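You operate a simulated robot arm through the tools that you are given. There is no shell and no other tool. Be economical: measure what you need, move in short steps, check, and stop when the job is done.

You are at the controls of a simulated robot arm. One attempt, no reset.

Task
Clear the filter whose gauge is in the red band, then fire one shot into the pail.
Fine: mode on recirc while you turn the filter handle, back to pour for the shot.
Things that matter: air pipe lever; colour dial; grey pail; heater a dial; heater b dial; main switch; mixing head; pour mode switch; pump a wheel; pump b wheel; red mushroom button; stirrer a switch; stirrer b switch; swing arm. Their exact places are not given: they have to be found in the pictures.

Only the result counts: the job must be done as asked and must still hold three seconds after the hand-in. Knocking over, shifting, dropping, spilling or breaking anything else fails it.

Robot
A 6-joint arm with a fingered hand on a trunk, on a base that drives. Base frame: it is fixed to the floor where the robot stands at the start and does not move with it; the origin is under the middle of the robot, x ahead of it, y to its left, z up. Lengths are in mm, angles in rad, forces in N, time in s.
With the tool pointing down near the work surface it reaches from about 120 to 380 mm from the robot's upright axis, wherever it stands. Its first joint turns from -2.897 to 2.897 rad. Places, roughly: air pipe lever [1600, -1100, 800]; colour dial [1100, -400, 1300]; grey pail (21x23x32 cm) [1300, -500, 600]; heater a dial [200, 400, 1000]; heater b dial [-100, 800, 1000]; main switch [500, 100, 1200]; mixing head [1100, -300, 1600]; pour mode switch [600, 0, 1200]; pump a wheel [100, 400, 400]; pump b wheel [-200, 800, 400]; red mushroom button [700, -100, 1200]; stirrer a switch [200, 400, 1000]; stirrer b switch [-100, 700, 1000]; swing arm [200, 700, 1900]; time dial [1200, -300, 1300]; valve a lever [200, 400, 700]. Payload 2.3 kg.
Tool frame: the origin (TCP) lies between the finger pads and is the grasp point; the fingertips stand 22 mm ahead of it; z points along the fingers, y is the line along which they close. The gripper opens to 112 mm. The gripper's body begins 60 mm behind the TCP. The gripper is a hand of 3 fingers: y runs from the thumb to the fingers, the wrist lies at [0, 0, -218] in the tool frame.
Orientation is told as [roll, pitch, yaw] about the base's x, y, z axes, in that order, counted from this pose: with the fingers straight down and closing along the base's y, the tool's x points along the base's -x, its y along +y and its z along -z.

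Tools
- The arm moves only by the tool drive_tool. Its argument "targets" is a list of rows, each an object of numbers (a shift or turn left out is 0): "tx", "ty", "tz": the shift along the tool's x, y, z in mm; "wx", "wy", "wz": the turn, a rotation vector about the tool's x, y, z in rad. In form: [{"tx": .., "ty": .., "tz": .., "wx": .., "wy": .., "wz": ..}, ...]. A call has 1 to 10 rows; each row is the pose to reach, as a shift and turn from the pose commanded when the call began, along the tool's axes at that moment. Each row takes 0.2 s and may step no farther than 50 mm and 0.15 rad from the row before; otherwise, the whole call is refused. Where a pose cannot be reached the arm comes as near as it can. A force on the tool above 40 N (or 10 N above the force at the start of the call, whichever is more), or a blocked arm, ends the call early, and 0.2 s more pass. In this call time passes only in rows, and 0.2 s behind the last. The reply holds the time, the measured pose of the TCP, the force on the tool along the base axes, the opening and the grip force, in the units named above and with some noise, with the torque about the TCP (base axes, N m) and any sound that the robot's microphone picked up, and new pictures: "pictures" is both (left out), scene, wrist or none.
- Cameras (640 x 400 px; columns grow to the right, rows downward): "scene" is now at [15.4, 151.6, 1624]; the picture's right is [0.20, -0.98, 0.00], its down [-0.83, -0.17, -0.54] and it looks along [0.53, 0.11, -0.84] (base axes); focal length 257 px, centre (320, 200). "wrist" rides on the gripper at [66, 3, -80] in the tool frame; the picture's right is [-0.05, 1.00, 0.00], its down [-0.77, -0.04, -0.64] and it looks along [-0.64, -0.03, 0.77] (tool axes); focal length 275 px, centre (320, 200).
- move_column(by): slides the trunk up (or, below 0, down) by that many mm; the arm and the scene camera ride with it, the base frame stays. It gives what a move gives, with no picture.
- steer(legs): drives the robot by 1 to 6 legs, each [ahead, left, turn to the left] in mm, mm and rad, along the robot's own axes; the way and the turn of a leg run together, so that a leg with both is an arc; at most 1500 mm and 3.142 rad a leg. The arm and the cameras ride along, it lands a little off, and it stops where it bumps. It gives what a move gives, and a new picture of the scene camera.
- set_fingers(finger1, finger2, thumb_bend): sets how far each is bent, from 0 (flat) to 1 (curled in); at 0.3 the hand is open as for a grip, at 0.7 the pads meet at the TCP. One left out holds its place. A second passes; each finger stops where it meets its share of the squeeze, and holds until it gets a number again. It is the only way to open and close the hand. It gives what a move gives, with no picture; readings hold the bend of each and the force on the fingers (four entries, about 0 where the hand has none), thumb and palm.
- aim_head(pan, tilt): turns the head with the scene camera to pan (to the left, within 2.705 rad either way) and tilt (down, from -0.506 to 1.204), counted from straight ahead of the robot. It gives what a move gives, and a new picture of the scene camera.
- locate(camera, pixels): for up to 12 pixels [column, row] of the newest picture of that camera ("zoom" is the newest enlarged one), the place [x, y, z] in the base frame of the surface seen there, good to about 2 mm, but the place of the scene camera against the robot may be out by one fixed shift of up to 12 mm in any direction. The clock stands still meanwhile.
- enlarge(camera, box): a new picture of the part [left, top, right, bottom] of that camera's present view, enlarged. The clock stands still meanwhile.
- hand_in(): hands the job in; it is judged then, once.

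Go step by step. Measure first, check grasps and placings, and put right what went wrong. The budget is 80 turns and 260 pictures, counting those below and the enlarged ones. Unless the task says otherwise, let go and move clear before handing in, and close with one line.

The tools are called after "Request:" as name(argument=value, ...) on one line, values as JSON. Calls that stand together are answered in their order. drive_tool: Moves the arm, as the interface text tells. Its arguments: {"type":"object","properties":{"targets":{"type":"array"},"pictures":{"type":"string","enum":["both","scene","wrist","none"]}},"required":["targets"]} The other tools are called the same way: move_column (by) slides the trunk up or down; set_fingers (finger1, finger2, thumb_bend) moves the fingers one by one; steer (legs) drives the base; aim_head (pan, tilt) turns the head that bears the scene camera; locate (camera, pixels) gives the place of the surface under pixels of a picture; enlarge (camera, box) takes an enlarged picture of a part of a camera's view; hand_in () hands the job in.

At the start:

```text
t: 0.0
position: [198.6, 127.0, 1342.3]
tcp_rot: [0.001, -0.001, -0.001]
contact_force: [-0.3, -0.8, -0.1]
moment: [-0.03, 0.0, 0.04]
gripper_width: 112.0
finger_force: 0.1
shape: jaw
bend: [0.3, 0.3, 0.3]
finger forces: [0.0, 0.0, 0.1, 0.0, 0.0, 0.0]
trunk travel left (down, up): [-561.0, 29.0]
robot x, y, heading: [-0.0, -1.7, 0.003]
head pan, tilt: [0.204, 1.004]
```

scene: 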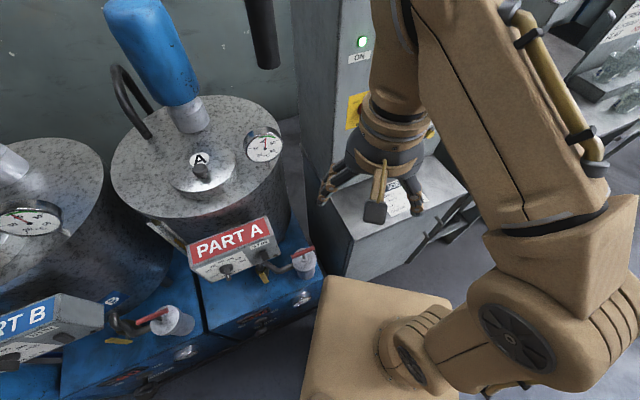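
wrist: 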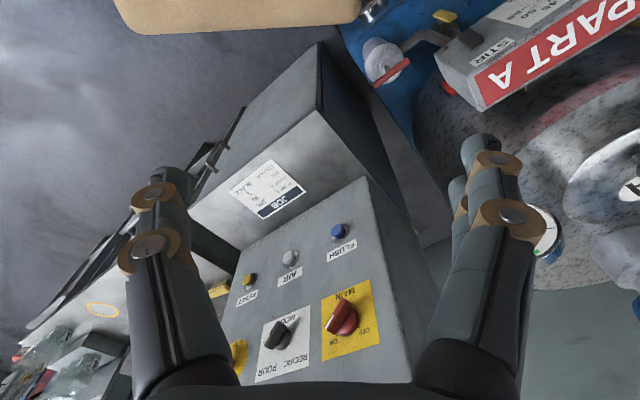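

The scene shows tank A with its gauge and tank B at left, and the control cabinet ahead. I look around first with the head.

Request:
aim_head(pan=0.9, tilt=0.9)

Request:
aim_head(pan=-0.2, tilt=0.4)

Request:
aim_head(pan=0.3, tilt=0.5)

```text
t: 1.1
position: [201.0, 129.0, 1340.1]
tcp_rot: [0.001, 0.0, -0.001]
contact_force: [1.0, -0.6, 0.4]
moment: [-0.04, -0.03, 0.0]
gripper_width: 111.9
finger_force: 0.1
shape: jaw
bend: [0.3, 0.3, 0.3]
finger forces: [0.0, 0.0, 0.1, 0.0, 0.0, 0.0]
trunk travel left (down, up): [-561.0, 29.0]
robot x, y, heading: [3.4, 1.0, 0.003]
head pan, tilt: [0.901, 0.901]
```

scene: 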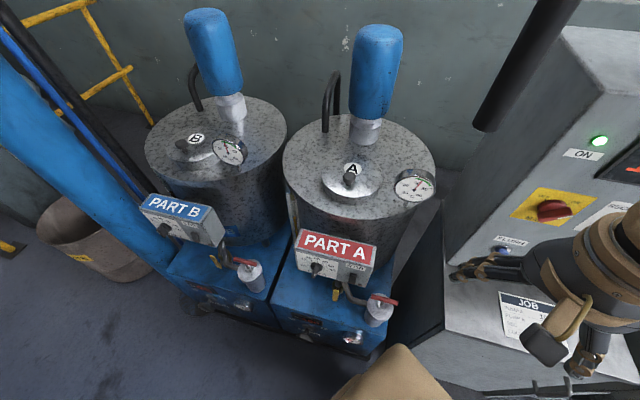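

```text
t: 2.4
position: [200.1, 128.1, 1341.2]
tcp_rot: [0.002, 0.0, -0.002]
contact_force: [-0.6, 0.3, 0.2]
moment: [0.0, 0.01, 0.03]
gripper_width: 112.1
finger_force: 0.1
shape: jaw
bend: [0.3, 0.3, 0.3]
finger forces: [0.0, 0.1, 0.1, 0.1, 0.0, 0.0]
trunk travel left (down, up): [-561.0, 29.0]
robot x, y, heading: [1.1, -0.7, -0.002]
head pan, tilt: [-0.201, 0.4]
```

scene: 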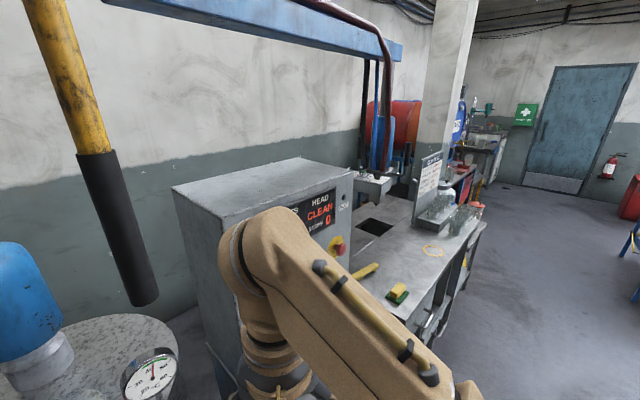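

```text
t: 3.3
position: [201.2, 126.4, 1340.7]
tcp_rot: [0.002, 0.001, 0.001]
contact_force: [-0.2, -0.8, -0.2]
moment: [0.0, 0.0, 0.0]
gripper_width: 112.2
finger_force: 0.1
shape: jaw
bend: [0.3, 0.3, 0.3]
finger forces: [0.0, 0.1, 0.0, 0.1, 0.0, 0.0]
trunk travel left (down, up): [-561.0, 29.0]
robot x, y, heading: [-0.3, -0.7, -0.0]
head pan, tilt: [0.3, 0.499]
```

scene: 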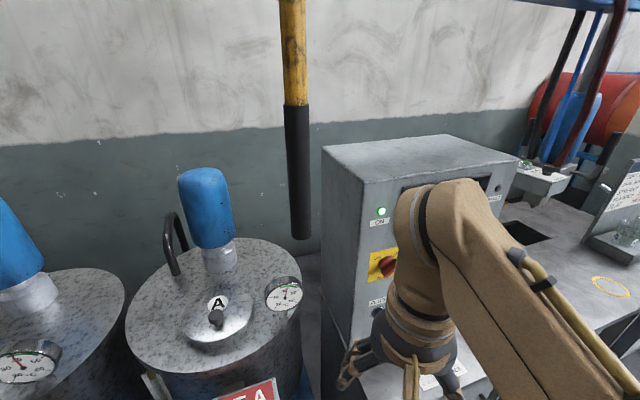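

Tank-top gauges look like thermometers (°C); filters may be lower. I zoom on the lower front of the two tanks.

Request:
aim_head(pan=1.0, tilt=1.1)

Request:
enlarge(camera="scene", box=[240, 120, 480, 270])

Request:
enlarge(camera="scene", box=[120, 70, 360, 220])

```text
t: 4.4
position: [201.8, 127.9, 1341.2]
tcp_rot: [0.001, 0.0, 0.0]
contact_force: [0.1, 0.3, -0.4]
moment: [0.0, 0.02, -0.02]
gripper_width: 112.0
finger_force: 0.0
shape: jaw
bend: [0.3, 0.3, 0.3]
finger forces: [0.1, 0.0, 0.1, 0.0, 0.0, 0.0]
trunk travel left (down, up): [-561.0, 29.0]
robot x, y, heading: [2.4, -1.0, 0.001]
head pan, tilt: [1.0, 1.1]
```

scene: 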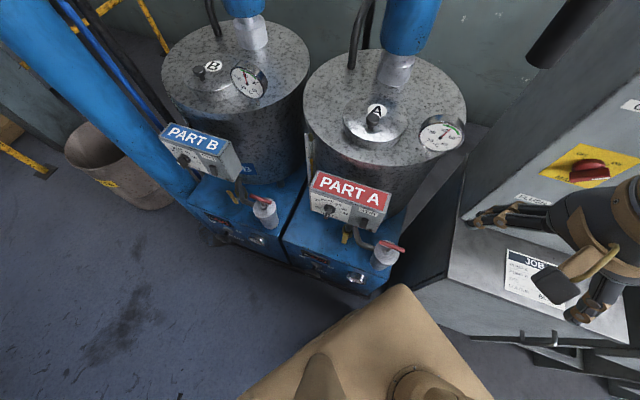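

```text
2.67 times, centred on (360, 195) of scene
```

zoom: 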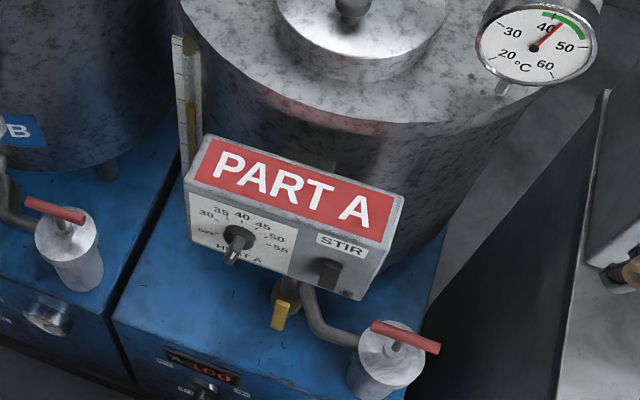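

```text
2.67 times, centred on (240, 145) of scene
```

zoom: 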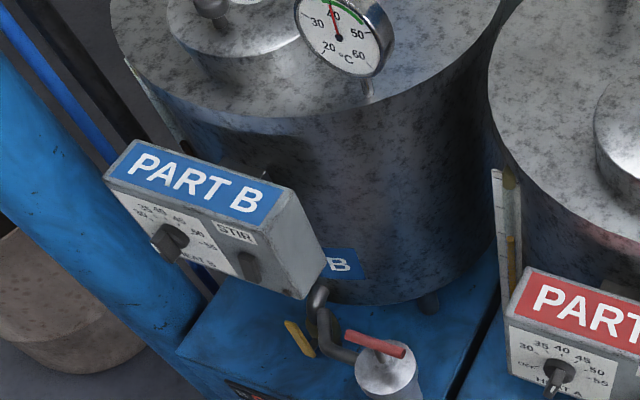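

The silver cylinders with red T-handles are the filters; small round gauges seem to be on the plinth front at (355,278) and (257,240). I measure and zoom there.

Request:
enlarge(camera="scene", box=[300, 220, 420, 295])

Request:
enlarge(camera="scene", box=[190, 180, 310, 255])

Request:
locate(camera="scene", pixels=[[355, 278], [257, 240], [387, 245], [385, 258], [265, 201], [264, 212], [377, 295], [284, 258], [193, 212], [320, 300], [200, 330], [345, 237]])

Request:
aim_head(pan=2.4, tilt=0.7)

Request:
aim_head(pan=-2.4, tilt=0.7)

Request:
aim_head(pan=-0.9, tilt=0.7)

```text
5.33 times, centred on (360, 258) of scene
```

zoom: 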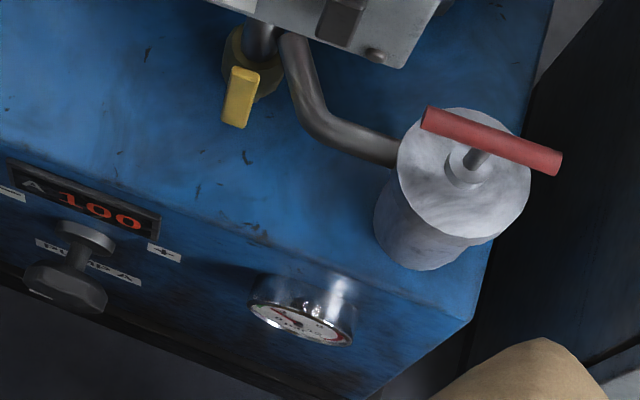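

```text
5.33 times, centred on (250, 218) of scene
```

zoom: 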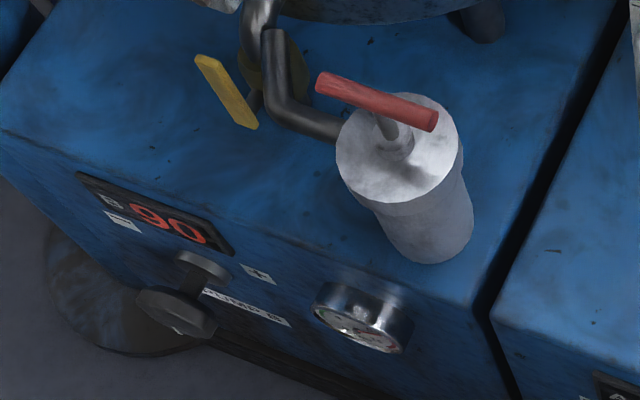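

```text
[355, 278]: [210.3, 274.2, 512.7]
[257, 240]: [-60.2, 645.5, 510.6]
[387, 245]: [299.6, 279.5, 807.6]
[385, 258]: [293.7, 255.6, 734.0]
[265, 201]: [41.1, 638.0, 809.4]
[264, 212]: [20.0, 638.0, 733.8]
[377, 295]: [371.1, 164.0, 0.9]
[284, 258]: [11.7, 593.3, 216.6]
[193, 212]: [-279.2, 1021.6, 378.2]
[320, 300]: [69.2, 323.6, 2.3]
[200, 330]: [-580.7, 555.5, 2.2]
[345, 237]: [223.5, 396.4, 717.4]
```

```text
t: 5.9
position: [199.0, 128.3, 1341.6]
tcp_rot: [0.002, 0.0, 0.001]
contact_force: [-0.6, -0.6, 0.3]
moment: [-0.01, 0.0, -0.01]
gripper_width: 112.1
finger_force: 0.0
shape: jaw
bend: [0.3, 0.3, 0.3]
finger forces: [0.1, 0.0, 0.1, 0.0, 0.0, 0.0]
trunk travel left (down, up): [-561.0, 29.0]
robot x, y, heading: [2.1, -3.2, -0.002]
head pan, tilt: [2.4, 0.7]
```

scene: 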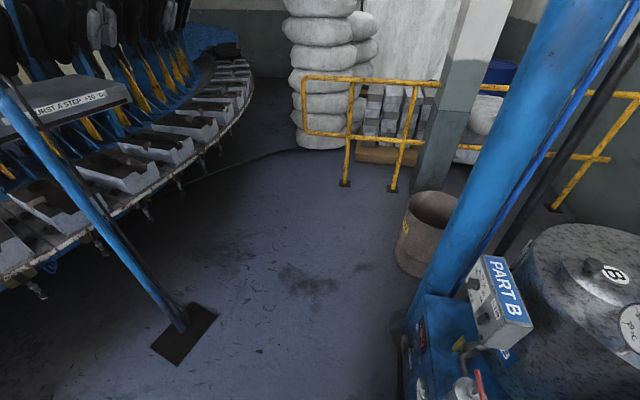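

```text
t: 9.7
position: [199.9, 128.1, 1341.4]
tcp_rot: [0.002, -0.001, 0.001]
contact_force: [0.2, 0.0, -0.5]
moment: [0.0, -0.04, 0.0]
gripper_width: 111.8
finger_force: 0.1
shape: jaw
bend: [0.3, 0.3, 0.3]
finger forces: [0.1, 0.0, 0.0, 0.0, 0.0, 0.0]
trunk travel left (down, up): [-561.0, 29.0]
robot x, y, heading: [2.6, 0.9, -0.002]
head pan, tilt: [-2.4, 0.7]
```

scene: 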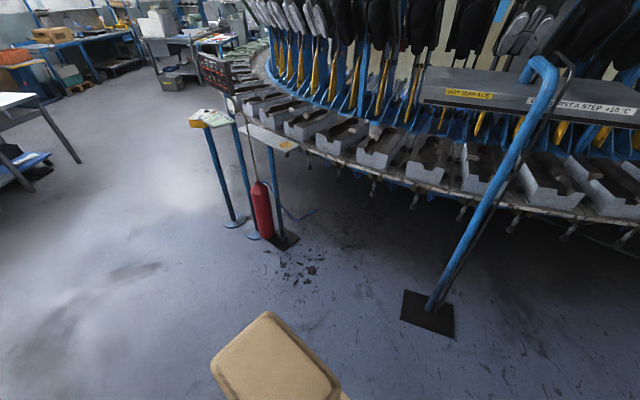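

```text
t: 11.3
position: [200.1, 127.8, 1341.8]
tcp_rot: [0.002, 0.0, 0.001]
contact_force: [0.4, -0.7, 0.3]
moment: [-0.02, -0.03, -0.02]
gripper_width: 112.1
finger_force: 0.1
shape: jaw
bend: [0.3, 0.3, 0.3]
finger forces: [0.1, 0.0, 0.1, 0.0, 0.1, 0.0]
trunk travel left (down, up): [-561.0, 29.0]
robot x, y, heading: [2.5, -0.4, -0.0]
head pan, tilt: [-0.901, 0.7]
```

scene: 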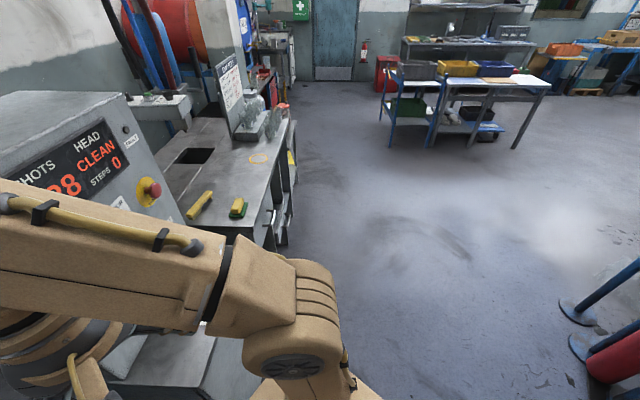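

I now examine the control panel with the wrist camera and the mixing head region.

Request:
enlarge(camera="wrist", box=[200, 200, 400, 390])

Request:
enlarge(camera="scene", box=[0, 80, 200, 205])

Request:
enlarge(camera="scene", box=[130, 60, 330, 240])

Request:
locate(camera="wrist", pixels=[[278, 335], [342, 318], [250, 279], [290, 256], [338, 231], [270, 185], [300, 380], [380, 370], [400, 300], [365, 180], [235, 250]])

Request:
aim_head(pan=-0.45, tilt=0.3)

```text
2.11 times, centred on (300, 295) of wrist
```

zoom: 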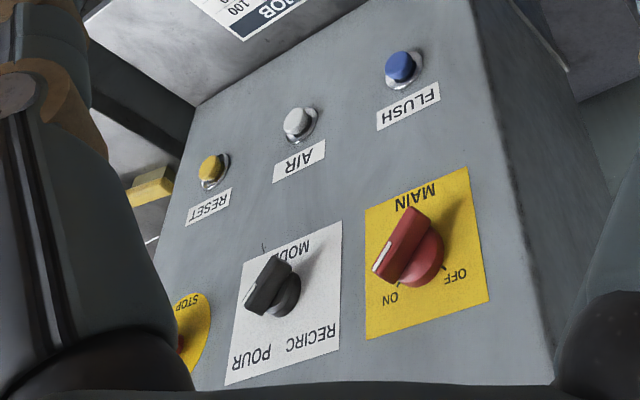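

```text
3.20 times, centred on (100, 142) of scene
```

zoom: 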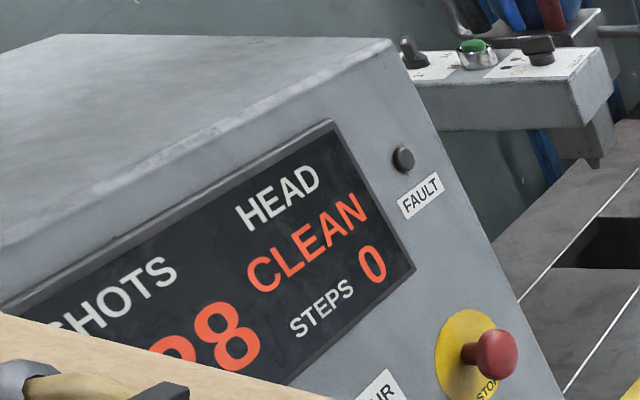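

```text
2.22 times, centred on (230, 150) of scene
```

zoom: 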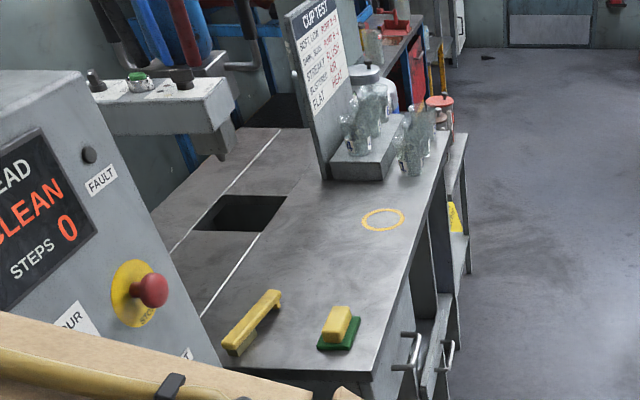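

```text
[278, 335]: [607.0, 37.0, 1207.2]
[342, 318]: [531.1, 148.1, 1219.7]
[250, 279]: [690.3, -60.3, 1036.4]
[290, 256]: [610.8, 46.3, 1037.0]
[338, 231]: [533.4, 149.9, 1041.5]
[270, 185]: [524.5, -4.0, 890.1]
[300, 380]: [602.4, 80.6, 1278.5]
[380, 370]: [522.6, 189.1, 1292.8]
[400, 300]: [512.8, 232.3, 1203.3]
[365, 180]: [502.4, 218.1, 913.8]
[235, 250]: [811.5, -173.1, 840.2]
```

```text
t: 12.2
position: [199.0, 126.9, 1341.7]
tcp_rot: [0.004, 0.0, 0.0]
contact_force: [-0.2, 0.1, 1.3]
moment: [0.0, -0.01, 0.01]
gripper_width: 111.9
finger_force: 0.0
shape: jaw
bend: [0.3, 0.3, 0.3]
finger forces: [0.0, 0.0, 0.1, 0.1, 0.1, 0.1]
trunk travel left (down, up): [-561.0, 29.0]
robot x, y, heading: [0.0, -1.1, -0.003]
head pan, tilt: [-0.45, 0.3]
```

scene: 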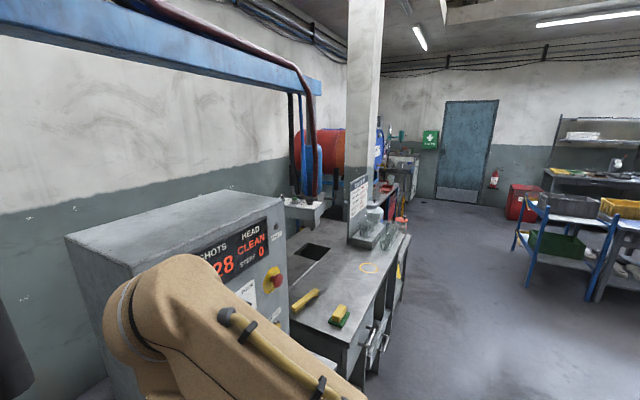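

The panel plane is vertical with normal (-0.8,-0.6); mode knob at (607,37,1207) currently on POUR (right), RECIRC is on the left. The green button at the head box is likely the shot. I check clearance on the right and the head area.

Request:
enlarge(camera="scene", box=[260, 150, 420, 250])

Request:
locate(camera="zoom", pixels=[[130, 205], [180, 205], [230, 205], [150, 250], [215, 300], [240, 370], [350, 270], [260, 240], [160, 265], [180, 150]])

Request:
aim_head(pan=-0.7, tilt=1.15)

Request:
locate(camera="scene", pixels=[[60, 60], [200, 60], [320, 60], [400, 60], [500, 60], [320, 150], [480, 200], [560, 300], [120, 200], [250, 30], [420, 120], [600, 100]])

```text
4.00 times, centred on (340, 200) of scene
```

zoom: 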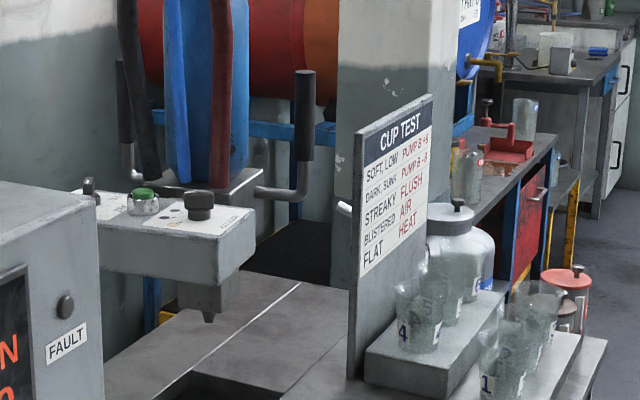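

```text
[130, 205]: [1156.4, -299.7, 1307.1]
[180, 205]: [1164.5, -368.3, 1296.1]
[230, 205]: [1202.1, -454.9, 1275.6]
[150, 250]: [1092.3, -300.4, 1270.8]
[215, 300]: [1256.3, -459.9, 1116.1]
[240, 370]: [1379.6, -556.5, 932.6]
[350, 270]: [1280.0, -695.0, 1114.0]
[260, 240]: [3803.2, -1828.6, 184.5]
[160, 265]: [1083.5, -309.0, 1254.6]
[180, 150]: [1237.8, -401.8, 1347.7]
```

```text
t: 13.4
position: [200.0, 126.4, 1341.6]
tcp_rot: [0.0, 0.0, 0.0]
contact_force: [0.3, 0.0, -0.3]
moment: [0.0, -0.03, -0.01]
gripper_width: 112.0
finger_force: 0.1
shape: jaw
bend: [0.3, 0.3, 0.3]
finger forces: [0.0, 0.0, 0.1, 0.0, 0.0, 0.0]
trunk travel left (down, up): [-561.0, 29.0]
robot x, y, heading: [-1.5, 1.4, 0.001]
head pan, tilt: [-0.7, 1.15]
```

scene: 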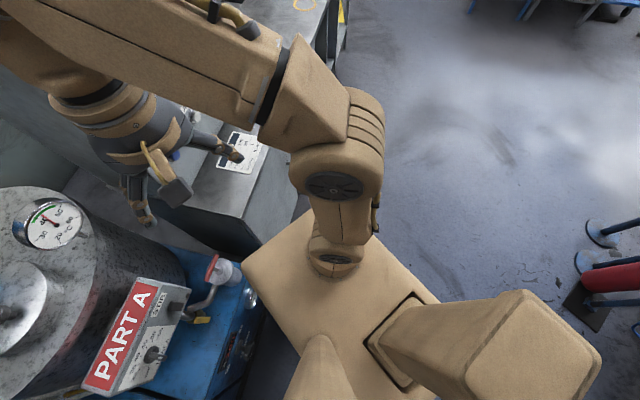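

```text
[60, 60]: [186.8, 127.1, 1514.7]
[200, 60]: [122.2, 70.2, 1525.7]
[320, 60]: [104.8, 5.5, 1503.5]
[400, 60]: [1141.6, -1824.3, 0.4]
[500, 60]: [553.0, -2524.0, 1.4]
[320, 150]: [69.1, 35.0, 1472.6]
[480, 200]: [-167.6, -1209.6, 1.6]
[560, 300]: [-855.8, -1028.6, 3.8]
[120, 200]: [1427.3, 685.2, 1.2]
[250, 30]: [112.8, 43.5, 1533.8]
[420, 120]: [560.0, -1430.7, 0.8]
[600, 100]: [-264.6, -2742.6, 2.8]
```

I need the robot's own footprint: I locate the visible corners of the beige base and the cabinet ledge edges.

Request:
locate(camera="scene", pixels=[[308, 213], [247, 262], [430, 298], [335, 258], [340, 230], [252, 215], [300, 100], [325, 30], [245, 250], [215, 245], [355, 185]])

```text
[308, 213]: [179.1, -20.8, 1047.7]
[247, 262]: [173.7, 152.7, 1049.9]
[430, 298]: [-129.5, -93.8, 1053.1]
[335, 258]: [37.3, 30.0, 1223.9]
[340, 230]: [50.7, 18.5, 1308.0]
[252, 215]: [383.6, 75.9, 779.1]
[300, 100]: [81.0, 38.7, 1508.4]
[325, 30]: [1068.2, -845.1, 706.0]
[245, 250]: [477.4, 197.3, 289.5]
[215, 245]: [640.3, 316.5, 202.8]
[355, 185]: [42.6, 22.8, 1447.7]
```

The panel front line is about 180 mm in front of the cabinet face and plinth fronts at n≈-340, so turning in place is clear. I turn square to the panel and slide right to face the mode knob.

Request:
steer(legs=[[0, 0, 0.6435], [0, -335, 0]])

Request:
aim_head(pan=0.0, tilt=0.7)

```text
t: 17.4
position: [284.8, -44.8, 1341.5]
tcp_rot: [0.002, 0.0, 0.654]
contact_force: [-0.2, -0.1, -0.1]
moment: [0.01, 0.02, -0.03]
gripper_width: 111.7
finger_force: 0.1
shape: jaw
bend: [0.3, 0.3, 0.3]
finger forces: [0.1, 0.0, 0.0, 0.0, 0.0, 0.0]
trunk travel left (down, up): [-561.0, 29.0]
robot x, y, heading: [203.1, -267.9, 0.655]
head pan, tilt: [-0.7, 1.15]
```

scene: 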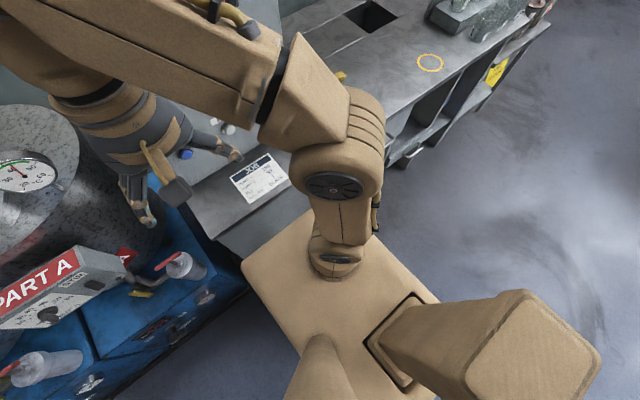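

```text
t: 18.4
position: [284.0, -44.1, 1342.0]
tcp_rot: [0.001, 0.0, 0.653]
contact_force: [0.0, 0.3, -0.5]
moment: [-0.01, -0.01, -0.04]
gripper_width: 111.9
finger_force: 0.0
shape: jaw
bend: [0.3, 0.3, 0.3]
finger forces: [0.1, 0.1, 0.1, 0.0, 0.0, 0.0]
trunk travel left (down, up): [-561.0, 29.0]
robot x, y, heading: [204.1, -269.9, 0.655]
head pan, tilt: [0.0, 0.7]
```

scene: 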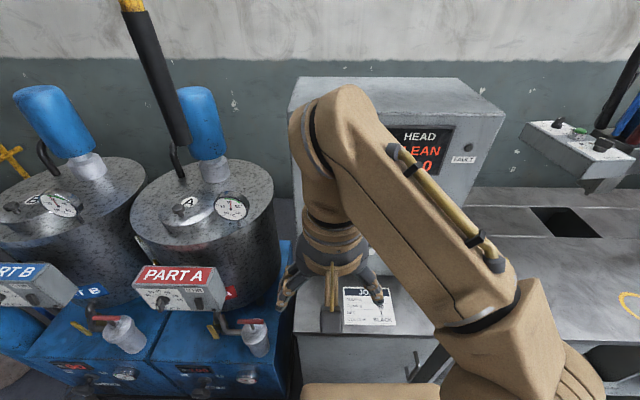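

Robot is facing the panel; the knob is 507 mm ahead of the axis and centred. I swing the tool to horizontal while moving it in front of the knob.

Request:
drive_tool(targets=[{"tx": -20, "ty": -12, "tz": 12, "wy": -0.143}, {"tx": -40, "ty": -24, "tz": 24, "wy": -0.286}, {"tx": -60, "ty": -36, "tz": 37, "wy": -0.429}, {"tx": -80, "ty": -48, "tz": 49, "wy": -0.572}, {"tx": -100, "ty": -60, "tz": 61, "wy": -0.715}, {"tx": -120, "ty": -72, "tz": 74, "wy": -0.858}, {"tx": -140, "ty": -84, "tz": 86, "wy": -1.0}, {"tx": -160, "ty": -96, "tz": 98, "wy": -1.143}, {"tx": -180, "ty": -108, "tz": 110, "wy": -1.286}, {"tx": -200, "ty": -120, "tz": 123, "wy": -1.43}])

```text
t: 20.6
position: [510.1, 37.9, 1260.3]
tcp_rot: [-0.005, -1.421, 0.648]
contact_force: [-0.2, -0.8, 0.3]
moment: [0.02, 0.0, -0.01]
gripper_width: 111.9
finger_force: 0.1
shape: jaw
bend: [0.3, 0.3, 0.3]
finger forces: [0.0, 0.0, 0.0, 0.0, 0.0, 0.0]
out of reach, approached as far as the arm can: row 8, 9, 10
trunk travel left (down, up): [-561.0, 29.0]
robot x, y, heading: [203.5, -267.4, 0.653]
head pan, tilt: [0.0, 0.7]
```

scene: 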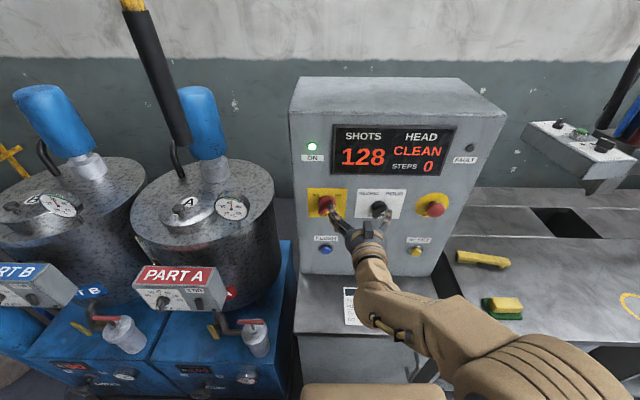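
wrist: 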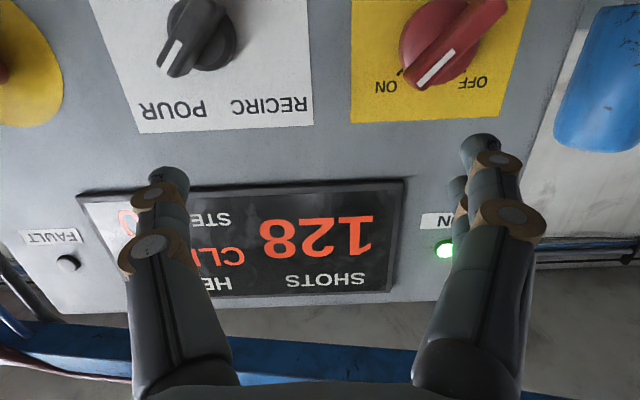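

The arm stopped 41 mm high of the asked pose. I lower the trunk by that much instead.

Request:
move_column(by=-53)

Request:
drive_tool(targets=[{"wy": -0.14}, {"wy": -0.14, "wz": 0.14}, {"wy": -0.14, "wz": 0.28}])

```text
t: 21.6
position: [508.2, 36.5, 1209.4]
tcp_rot: [0.0, -1.421, 0.642]
contact_force: [-0.2, 0.4, -0.2]
moment: [-0.05, 0.03, -0.01]
gripper_width: 112.0
finger_force: 0.0
shape: jaw
bend: [0.3, 0.3, 0.3]
finger forces: [0.0, 0.0, 0.1, 0.0, 0.1, 0.1]
trunk travel left (down, up): [-508.0, 82.0]
robot x, y, heading: [203.8, -268.9, 0.657]
head pan, tilt: [0.0, 0.7]
```

```text
t: 22.4
position: [499.3, 48.9, 1223.8]
tcp_rot: [1.523, -1.29, -0.905]
contact_force: [0.3, 0.1, 0.1]
moment: [-0.03, -0.01, -0.01]
gripper_width: 111.8
finger_force: 0.1
shape: jaw
bend: [0.3, 0.3, 0.3]
finger forces: [0.0, 0.0, 0.1, 0.0, 0.0, 0.0]
out of reach, approached as far as the arm can: row 1, 2, 3
trunk travel left (down, up): [-508.0, 82.0]
robot x, y, heading: [203.0, -268.0, 0.653]
head pan, tilt: [0.0, 0.7]
```

scene: 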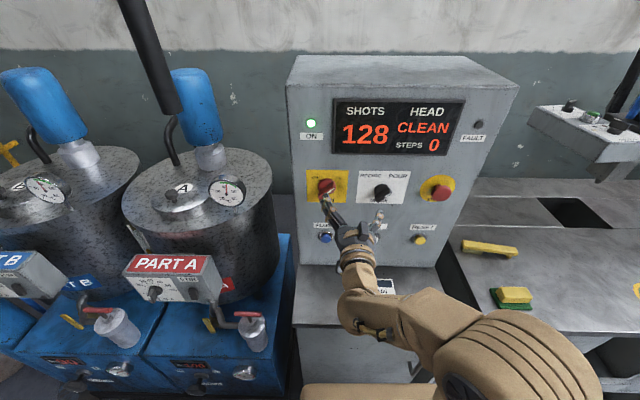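
wrist: 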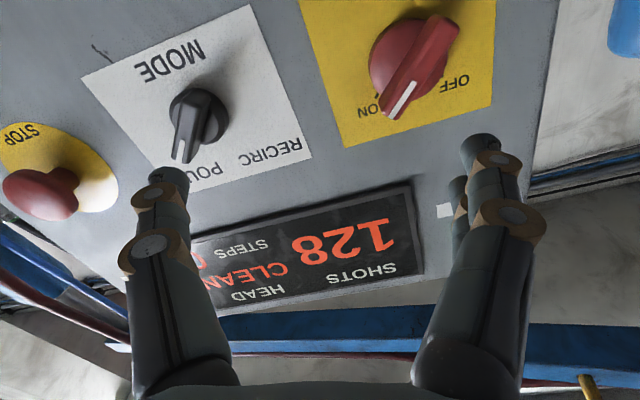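

The wrist is too close to the shoulder. I back the base off 80 mm and lower the trunk slightly less-folded, then retry the orientation.

Request:
steer(legs=[[-80, 0, 0]])

Request:
drive_tool(targets=[{"tz": 20, "wz": 0.01}, {"tz": 50, "wz": 0.02}])

```text
t: 23.4
position: [434.1, -1.0, 1224.8]
tcp_rot: [1.524, -1.292, -0.91]
contact_force: [-0.2, 0.0, 0.7]
moment: [0.01, 0.01, 0.02]
gripper_width: 112.1
finger_force: 0.0
shape: jaw
bend: [0.3, 0.3, 0.3]
finger forces: [0.0, 0.0, 0.0, 0.0, 0.0, 0.0]
trunk travel left (down, up): [-508.0, 82.0]
robot x, y, heading: [138.4, -317.1, 0.654]
head pan, tilt: [0.0, 0.7]
```

scene: 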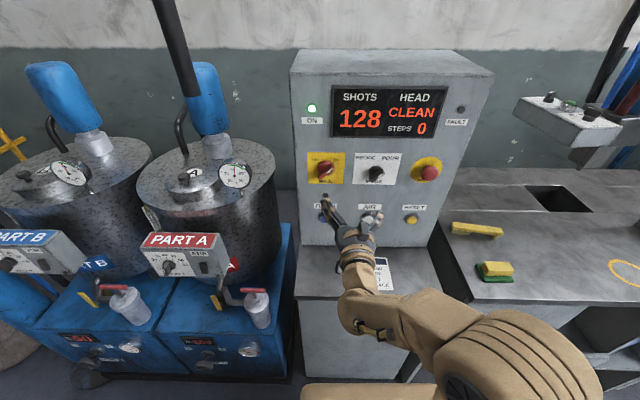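

```text
t: 24.0
position: [468.6, 35.0, 1231.6]
tcp_rot: [1.509, -1.273, -0.898]
contact_force: [0.4, 0.5, -1.1]
moment: [0.0, 0.01, 0.01]
gripper_width: 111.8
finger_force: 0.0
shape: jaw
bend: [0.3, 0.3, 0.3]
finger forces: [0.0, 0.1, 0.0, 0.0, 0.1, 0.1]
out of reach, approached as far as the arm can: row 1, 2
trunk travel left (down, up): [-508.0, 82.0]
robot x, y, heading: [140.8, -318.0, 0.657]
head pan, tilt: [0.0, 0.7]
```

scene: 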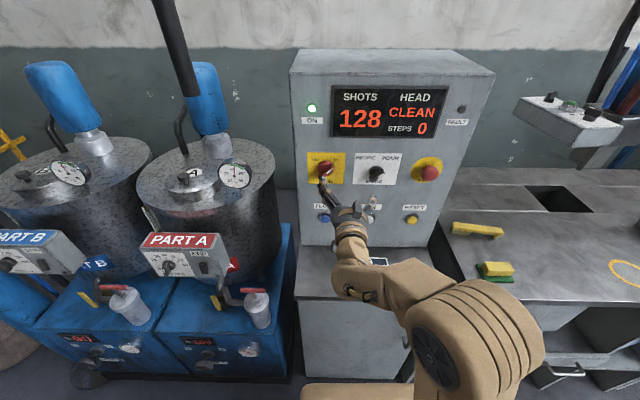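
wrist: 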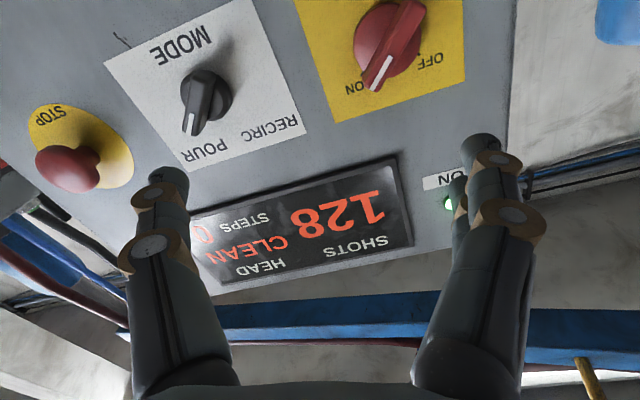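

The orientation is nearly right (tool z along (0.82,0.58,0)); only position is limited. I lower the trunk 150 mm so the arm reaches up, then move to a pre-grasp in front of the knob.

Request:
move_column(by=-150)

Request:
drive_tool(targets=[{"tx": -29, "ty": -7, "tz": 2, "wz": 0.08}, {"tx": -58, "ty": -15, "tz": 6, "wz": 0.16}, {"tx": -87, "ty": -22, "tz": 10, "wz": 0.24}, {"tx": -116, "ty": -30, "tz": 15, "wz": 0.32}, {"tx": -145, "ty": -37, "tz": 20, "wz": 0.4}])

```text
t: 25.8
position: [467.1, 32.8, 1081.7]
tcp_rot: [1.512, -1.271, -0.901]
contact_force: [0.2, -0.1, 0.6]
moment: [0.0, 0.01, 0.02]
gripper_width: 111.8
finger_force: 0.1
shape: jaw
bend: [0.3, 0.3, 0.3]
finger forces: [0.0, 0.1, 0.0, 0.0, 0.1, 0.0]
trunk travel left (down, up): [-358.0, 232.0]
robot x, y, heading: [138.2, -315.7, 0.656]
head pan, tilt: [0.0, 0.7]
```

```text
t: 27.0
position: [531.0, -18.9, 1208.6]
tcp_rot: [1.542, -0.871, -0.939]
contact_force: [-0.5, -0.3, -0.4]
moment: [0.0, 0.0, -0.02]
gripper_width: 111.9
finger_force: 0.1
shape: jaw
bend: [0.3, 0.3, 0.3]
finger forces: [0.0, 0.0, 0.0, 0.0, 0.0, 0.0]
trunk travel left (down, up): [-358.0, 232.0]
robot x, y, heading: [140.8, -316.5, 0.651]
head pan, tilt: [0.0, 0.7]
```

scene: 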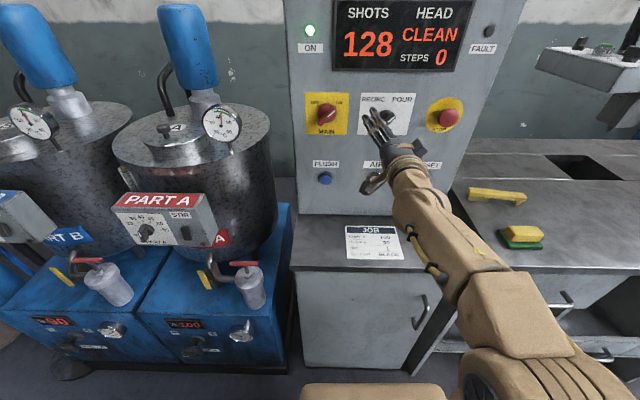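
wrist: 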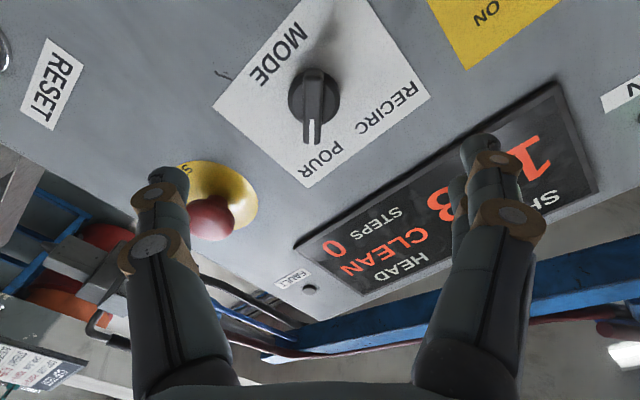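

The pre-grasp is reached and the bar is aligned vertical in the wrist picture at (315,100). I locate it precisely, and half-close the hand to stay away from STOP.

Request:
locate(camera="wrist", pixels=[[312, 80], [312, 135], [295, 100], [333, 100], [245, 105], [400, 60], [310, 180], [213, 218]])

Request:
set_fingers(finger1=0.5, finger2=0.5, thumb_bend=0.5)

```text
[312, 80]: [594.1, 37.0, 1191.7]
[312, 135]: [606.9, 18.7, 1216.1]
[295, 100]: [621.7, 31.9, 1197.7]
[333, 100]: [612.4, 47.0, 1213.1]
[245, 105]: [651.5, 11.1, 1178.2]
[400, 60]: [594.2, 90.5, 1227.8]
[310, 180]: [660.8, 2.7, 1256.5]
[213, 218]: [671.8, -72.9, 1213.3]
```

```text
t: 28.0
position: [530.0, -18.5, 1209.3]
tcp_rot: [1.541, -0.872, -0.937]
contact_force: [-0.6, -0.4, 0.2]
moment: [0.01, 0.01, -0.02]
gripper_width: 55.5
finger_force: 0.0
shape: fingers
bend: [0.5, 0.5, 0.5]
finger forces: [0.0, 0.1, 0.1, 0.1, 0.1, 0.0]
trunk travel left (down, up): [-358.0, 232.0]
robot x, y, heading: [138.0, -313.1, 0.654]
head pan, tilt: [0.0, 0.7]
```

Bar centre front is at about (600,28,1204): in tool axes (1,-3,84). I advance in steps.

Request:
drive_tool(targets=[{"tx": 1, "ty": -3, "tz": 30}, {"tx": 1, "ty": -3, "tz": 60}], pictures="wrist")

```text
t: 28.6
position: [580.2, 15.9, 1204.1]
tcp_rot: [1.539, -0.872, -0.94]
contact_force: [-0.6, -0.2, 0.6]
moment: [-0.03, 0.0, -0.03]
gripper_width: 55.5
finger_force: 0.1
shape: fingers
bend: [0.5, 0.5, 0.5]
finger forces: [0.0, 0.0, 0.0, 0.1, 0.0, 0.1]
trunk travel left (down, up): [-358.0, 232.0]
robot x, y, heading: [138.4, -318.6, 0.651]
head pan, tilt: [0.0, 0.7]
```

wrist: 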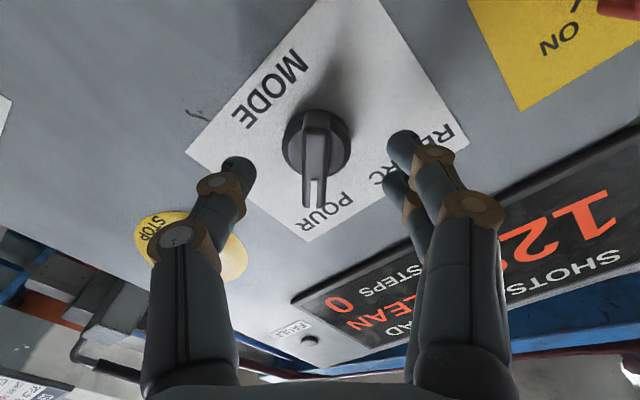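

Knob centred between the fingers (knob col 315). Advance 25 mm and close.

Request:
drive_tool(targets=[{"tz": 13}, {"tz": 26}], pictures="none")

Request:
set_fingers(finger1=0.66, finger2=0.66, thumb_bend=0.66)

Request:
enlarge(camera="wrist", box=[120, 50, 520, 300])

```text
t: 29.2
position: [601.1, 31.3, 1204.4]
tcp_rot: [1.543, -0.872, -0.938]
contact_force: [-0.8, 0.1, -0.3]
moment: [0.01, 0.03, -0.01]
gripper_width: 55.4
finger_force: 0.1
shape: fingers
bend: [0.5, 0.5, 0.5]
finger forces: [0.0, 0.0, 0.0, 0.0, 0.0, 0.0]
trunk travel left (down, up): [-358.0, 232.0]
robot x, y, heading: [138.0, -318.0, 0.653]
head pan, tilt: [0.0, 0.7]
```

```text
t: 30.2
position: [602.5, 30.7, 1204.6]
tcp_rot: [1.542, -0.87, -0.937]
contact_force: [1.6, -0.6, -3.7]
moment: [-0.03, 0.04, -0.03]
gripper_width: 27.9
finger_force: 7.0
shape: fingers
bend: [0.62, 0.61, 0.61]
finger forces: [2.2, 3.4, 0.0, 0.0, 8.3, 0.0]
trunk travel left (down, up): [-358.0, 232.0]
robot x, y, heading: [141.3, -319.3, 0.657]
head pan, tilt: [0.0, 0.7]
```

```text
1.60 times, centred on (320, 175) of wrist
```

zoom: 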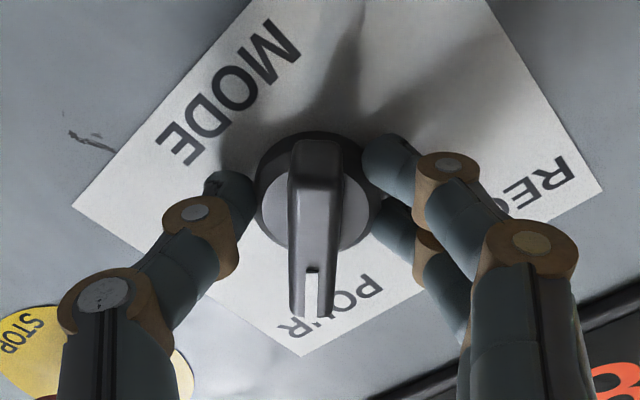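

The fingers are gripping the round base (28 mm) rather than the bar. I open a bit, back out 13 mm and close on the bar.

Request:
set_fingers(finger1=0.54, finger2=0.54, thumb_bend=0.54)

Request:
drive_tool(targets=[{"tz": -14, "tx": -3}], pictures="none")

Request:
set_fingers(finger1=0.7, finger2=0.7, thumb_bend=0.7)

Request:
enlarge(camera="wrist", box=[120, 50, 520, 300])

```text
t: 31.2
position: [602.1, 30.9, 1204.9]
tcp_rot: [1.543, -0.871, -0.939]
contact_force: [-0.8, -0.1, -0.6]
moment: [-0.02, -0.01, 0.04]
gripper_width: 43.3
finger_force: 0.1
shape: fingers
bend: [0.54, 0.54, 0.54]
finger forces: [0.0, 0.4, 0.0, 0.0, 0.0, 0.0]
trunk travel left (down, up): [-358.0, 232.0]
robot x, y, heading: [136.2, -319.3, 0.653]
head pan, tilt: [0.0, 0.7]
```

```text
t: 31.6
position: [591.6, 22.1, 1206.2]
tcp_rot: [1.541, -0.872, -0.938]
contact_force: [0.4, 0.2, 0.0]
moment: [-0.04, -0.01, 0.02]
gripper_width: 43.5
finger_force: 0.0
shape: fingers
bend: [0.54, 0.54, 0.54]
finger forces: [0.1, 0.0, 0.0, 0.0, 0.0, 0.1]
trunk travel left (down, up): [-358.0, 232.0]
robot x, y, heading: [141.9, -316.9, 0.659]
head pan, tilt: [0.0, 0.7]
```

```text
t: 32.6
position: [593.0, 22.1, 1206.2]
tcp_rot: [1.538, -0.871, -0.941]
contact_force: [0.8, 0.4, -2.8]
moment: [0.0, 0.04, 0.01]
gripper_width: 10.5
finger_force: 3.6
shape: fingers
bend: [0.67, 0.68, 0.67]
finger forces: [1.5, 0.9, 0.0, 0.0, 4.6, 0.0]
trunk travel left (down, up): [-358.0, 232.0]
robot x, y, heading: [140.3, -317.7, 0.654]
head pan, tilt: [0.0, 0.7]
```

```text
1.60 times, centred on (320, 175) of wrist
```

zoom: 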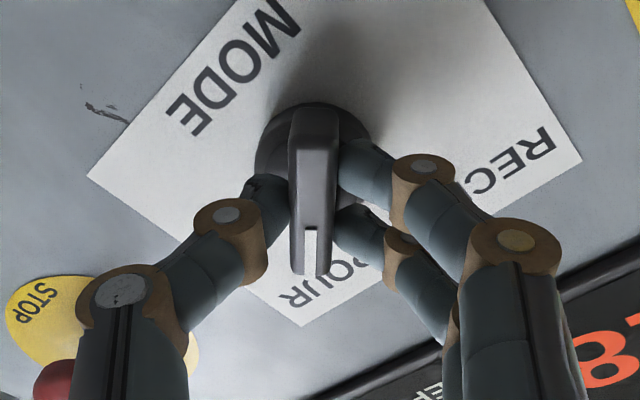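

The bar is now firmly between the fingers (10.5 mm). I squeeze a bit more and turn counter-clockwise toward RECIRC.

Request:
set_fingers(finger1=0.8, finger2=0.8, thumb_bend=0.8)

Request:
drive_tool(targets=[{"wz": -0.14}, {"wz": -0.28}, {"wz": -0.42}, {"wz": -0.56}, {"wz": -0.7}, {"wz": -0.84}, {"wz": -0.98}, {"wz": -1.12}])

```text
t: 33.6
position: [594.1, 22.5, 1205.8]
tcp_rot: [1.539, -0.872, -0.937]
contact_force: [6.8, 3.9, 2.9]
moment: [0.02, 0.01, -0.06]
gripper_width: 8.8
finger_force: 15.7
shape: fingers
bend: [0.74, 0.75, 0.69]
finger forces: [8.5, 8.2, 0.1, 0.0, 16.0, 0.0]
trunk travel left (down, up): [-358.0, 232.0]
robot x, y, heading: [139.2, -315.6, 0.655]
head pan, tilt: [0.0, 0.7]
```

```text
t: 35.4
position: [593.1, 23.1, 1204.0]
tcp_rot: [-1.513, -1.147, 2.125]
contact_force: [6.9, 0.1, -8.7]
moment: [0.01, 0.05, -0.11]
gripper_width: 8.4
finger_force: 15.9
shape: fingers
bend: [0.74, 0.75, 0.69]
finger forces: [8.0, 8.6, 0.0, 0.0, 16.5, 0.1]
trunk travel left (down, up): [-358.0, 232.0]
robot x, y, heading: [140.1, -313.0, 0.658]
head pan, tilt: [0.0, 0.7]
```

scene: 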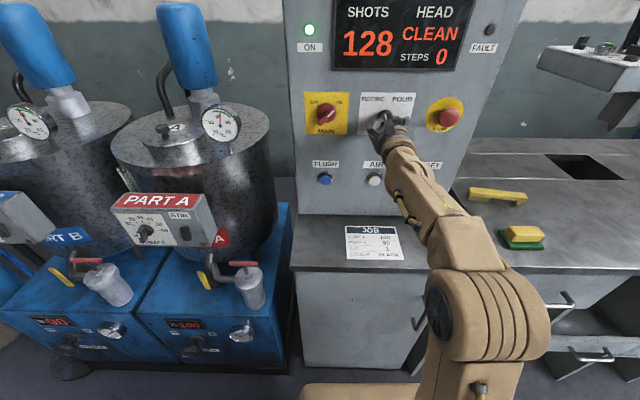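
wrist: 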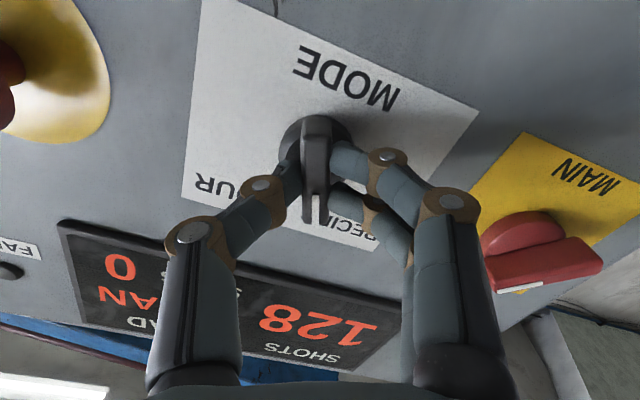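

The knob follows. I turn a further 0.3 rad to complete the throw and check.

Request:
drive_tool(targets=[{"wz": -0.14}, {"wz": -0.28}])

Request:
enlarge(camera="wrist", box=[160, 0, 480, 200])

```text
t: 36.0
position: [594.8, 22.0, 1204.6]
tcp_rot: [-1.536, -0.868, 2.15]
contact_force: [6.1, -1.2, -10.0]
moment: [-0.06, 0.05, -0.1]
gripper_width: 8.7
finger_force: 17.1
shape: fingers
bend: [0.74, 0.75, 0.69]
finger forces: [9.0, 9.5, 0.0, 0.1, 15.2, 0.0]
trunk travel left (down, up): [-358.0, 232.0]
robot x, y, heading: [137.1, -314.4, 0.655]
head pan, tilt: [0.0, 0.7]
```

scene: 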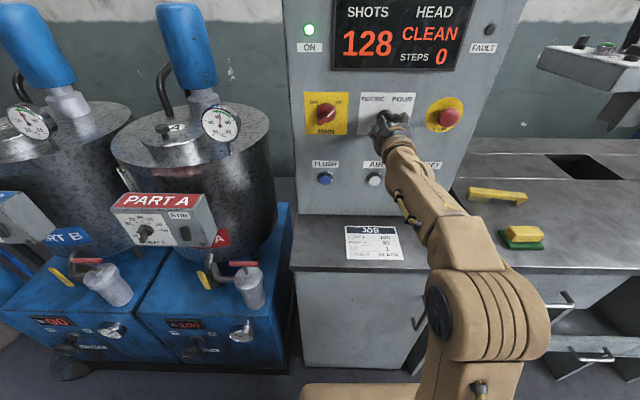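
wrist: 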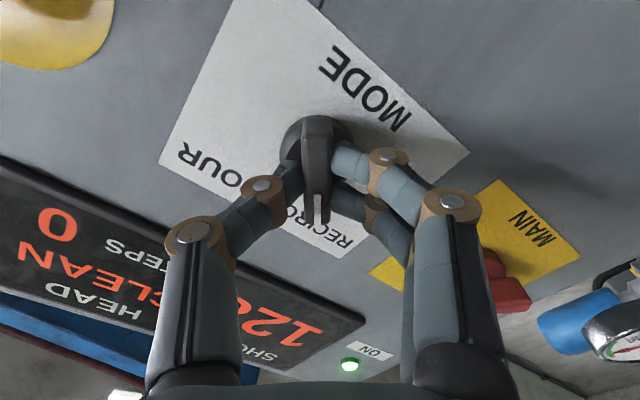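

```text
2.00 times, centred on (320, 100) of wrist
```

zoom: 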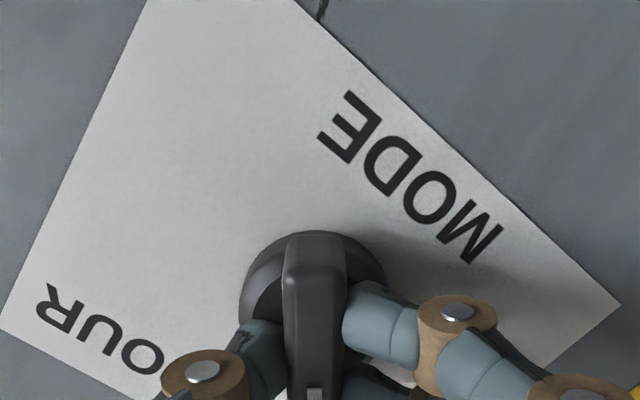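

The knob is now mirrored to the RECIRC side. I release, back straight out and check.

Request:
set_fingers(finger1=0.55, finger2=0.55, thumb_bend=0.55)

Request:
drive_tool(targets=[{"tz": -30}, {"tz": -60}, {"tz": -90}])

```text
t: 37.0
position: [590.4, 20.4, 1205.8]
tcp_rot: [-1.54, -0.868, 2.155]
contact_force: [0.5, -0.8, 0.4]
moment: [0.0, -0.01, 0.02]
gripper_width: 40.2
finger_force: 0.0
shape: fingers
bend: [0.55, 0.55, 0.55]
finger forces: [0.0, 0.1, 0.0, 0.1, 0.0, 0.0]
trunk travel left (down, up): [-358.0, 232.0]
robot x, y, heading: [139.3, -312.9, 0.654]
head pan, tilt: [0.0, 0.7]
```

```text
t: 37.8
position: [516.6, -30.5, 1207.7]
tcp_rot: [-1.54, -0.868, 2.157]
contact_force: [0.8, 0.6, 0.3]
moment: [-0.01, 0.01, 0.03]
gripper_width: 40.3
finger_force: 0.0
shape: fingers
bend: [0.55, 0.55, 0.55]
finger forces: [0.0, 0.0, 0.1, 0.1, 0.1, 0.0]
out of reach, approached as far as the arm can: row 1
trunk travel left (down, up): [-358.0, 232.0]
robot x, y, heading: [137.9, -313.5, 0.656]
head pan, tilt: [0.0, 0.7]
```

scene: 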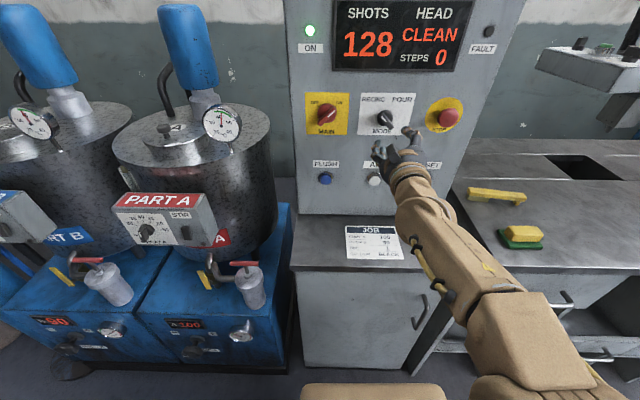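
wrist: 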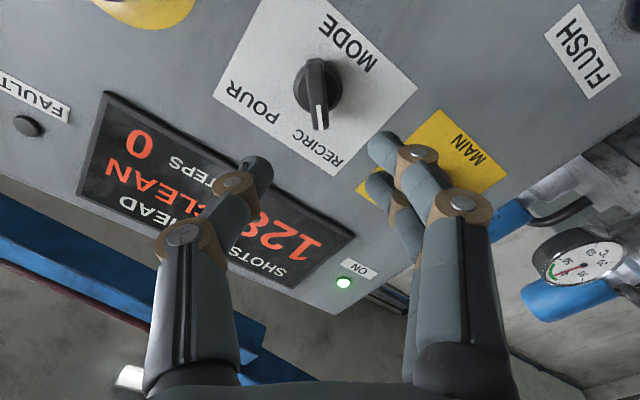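

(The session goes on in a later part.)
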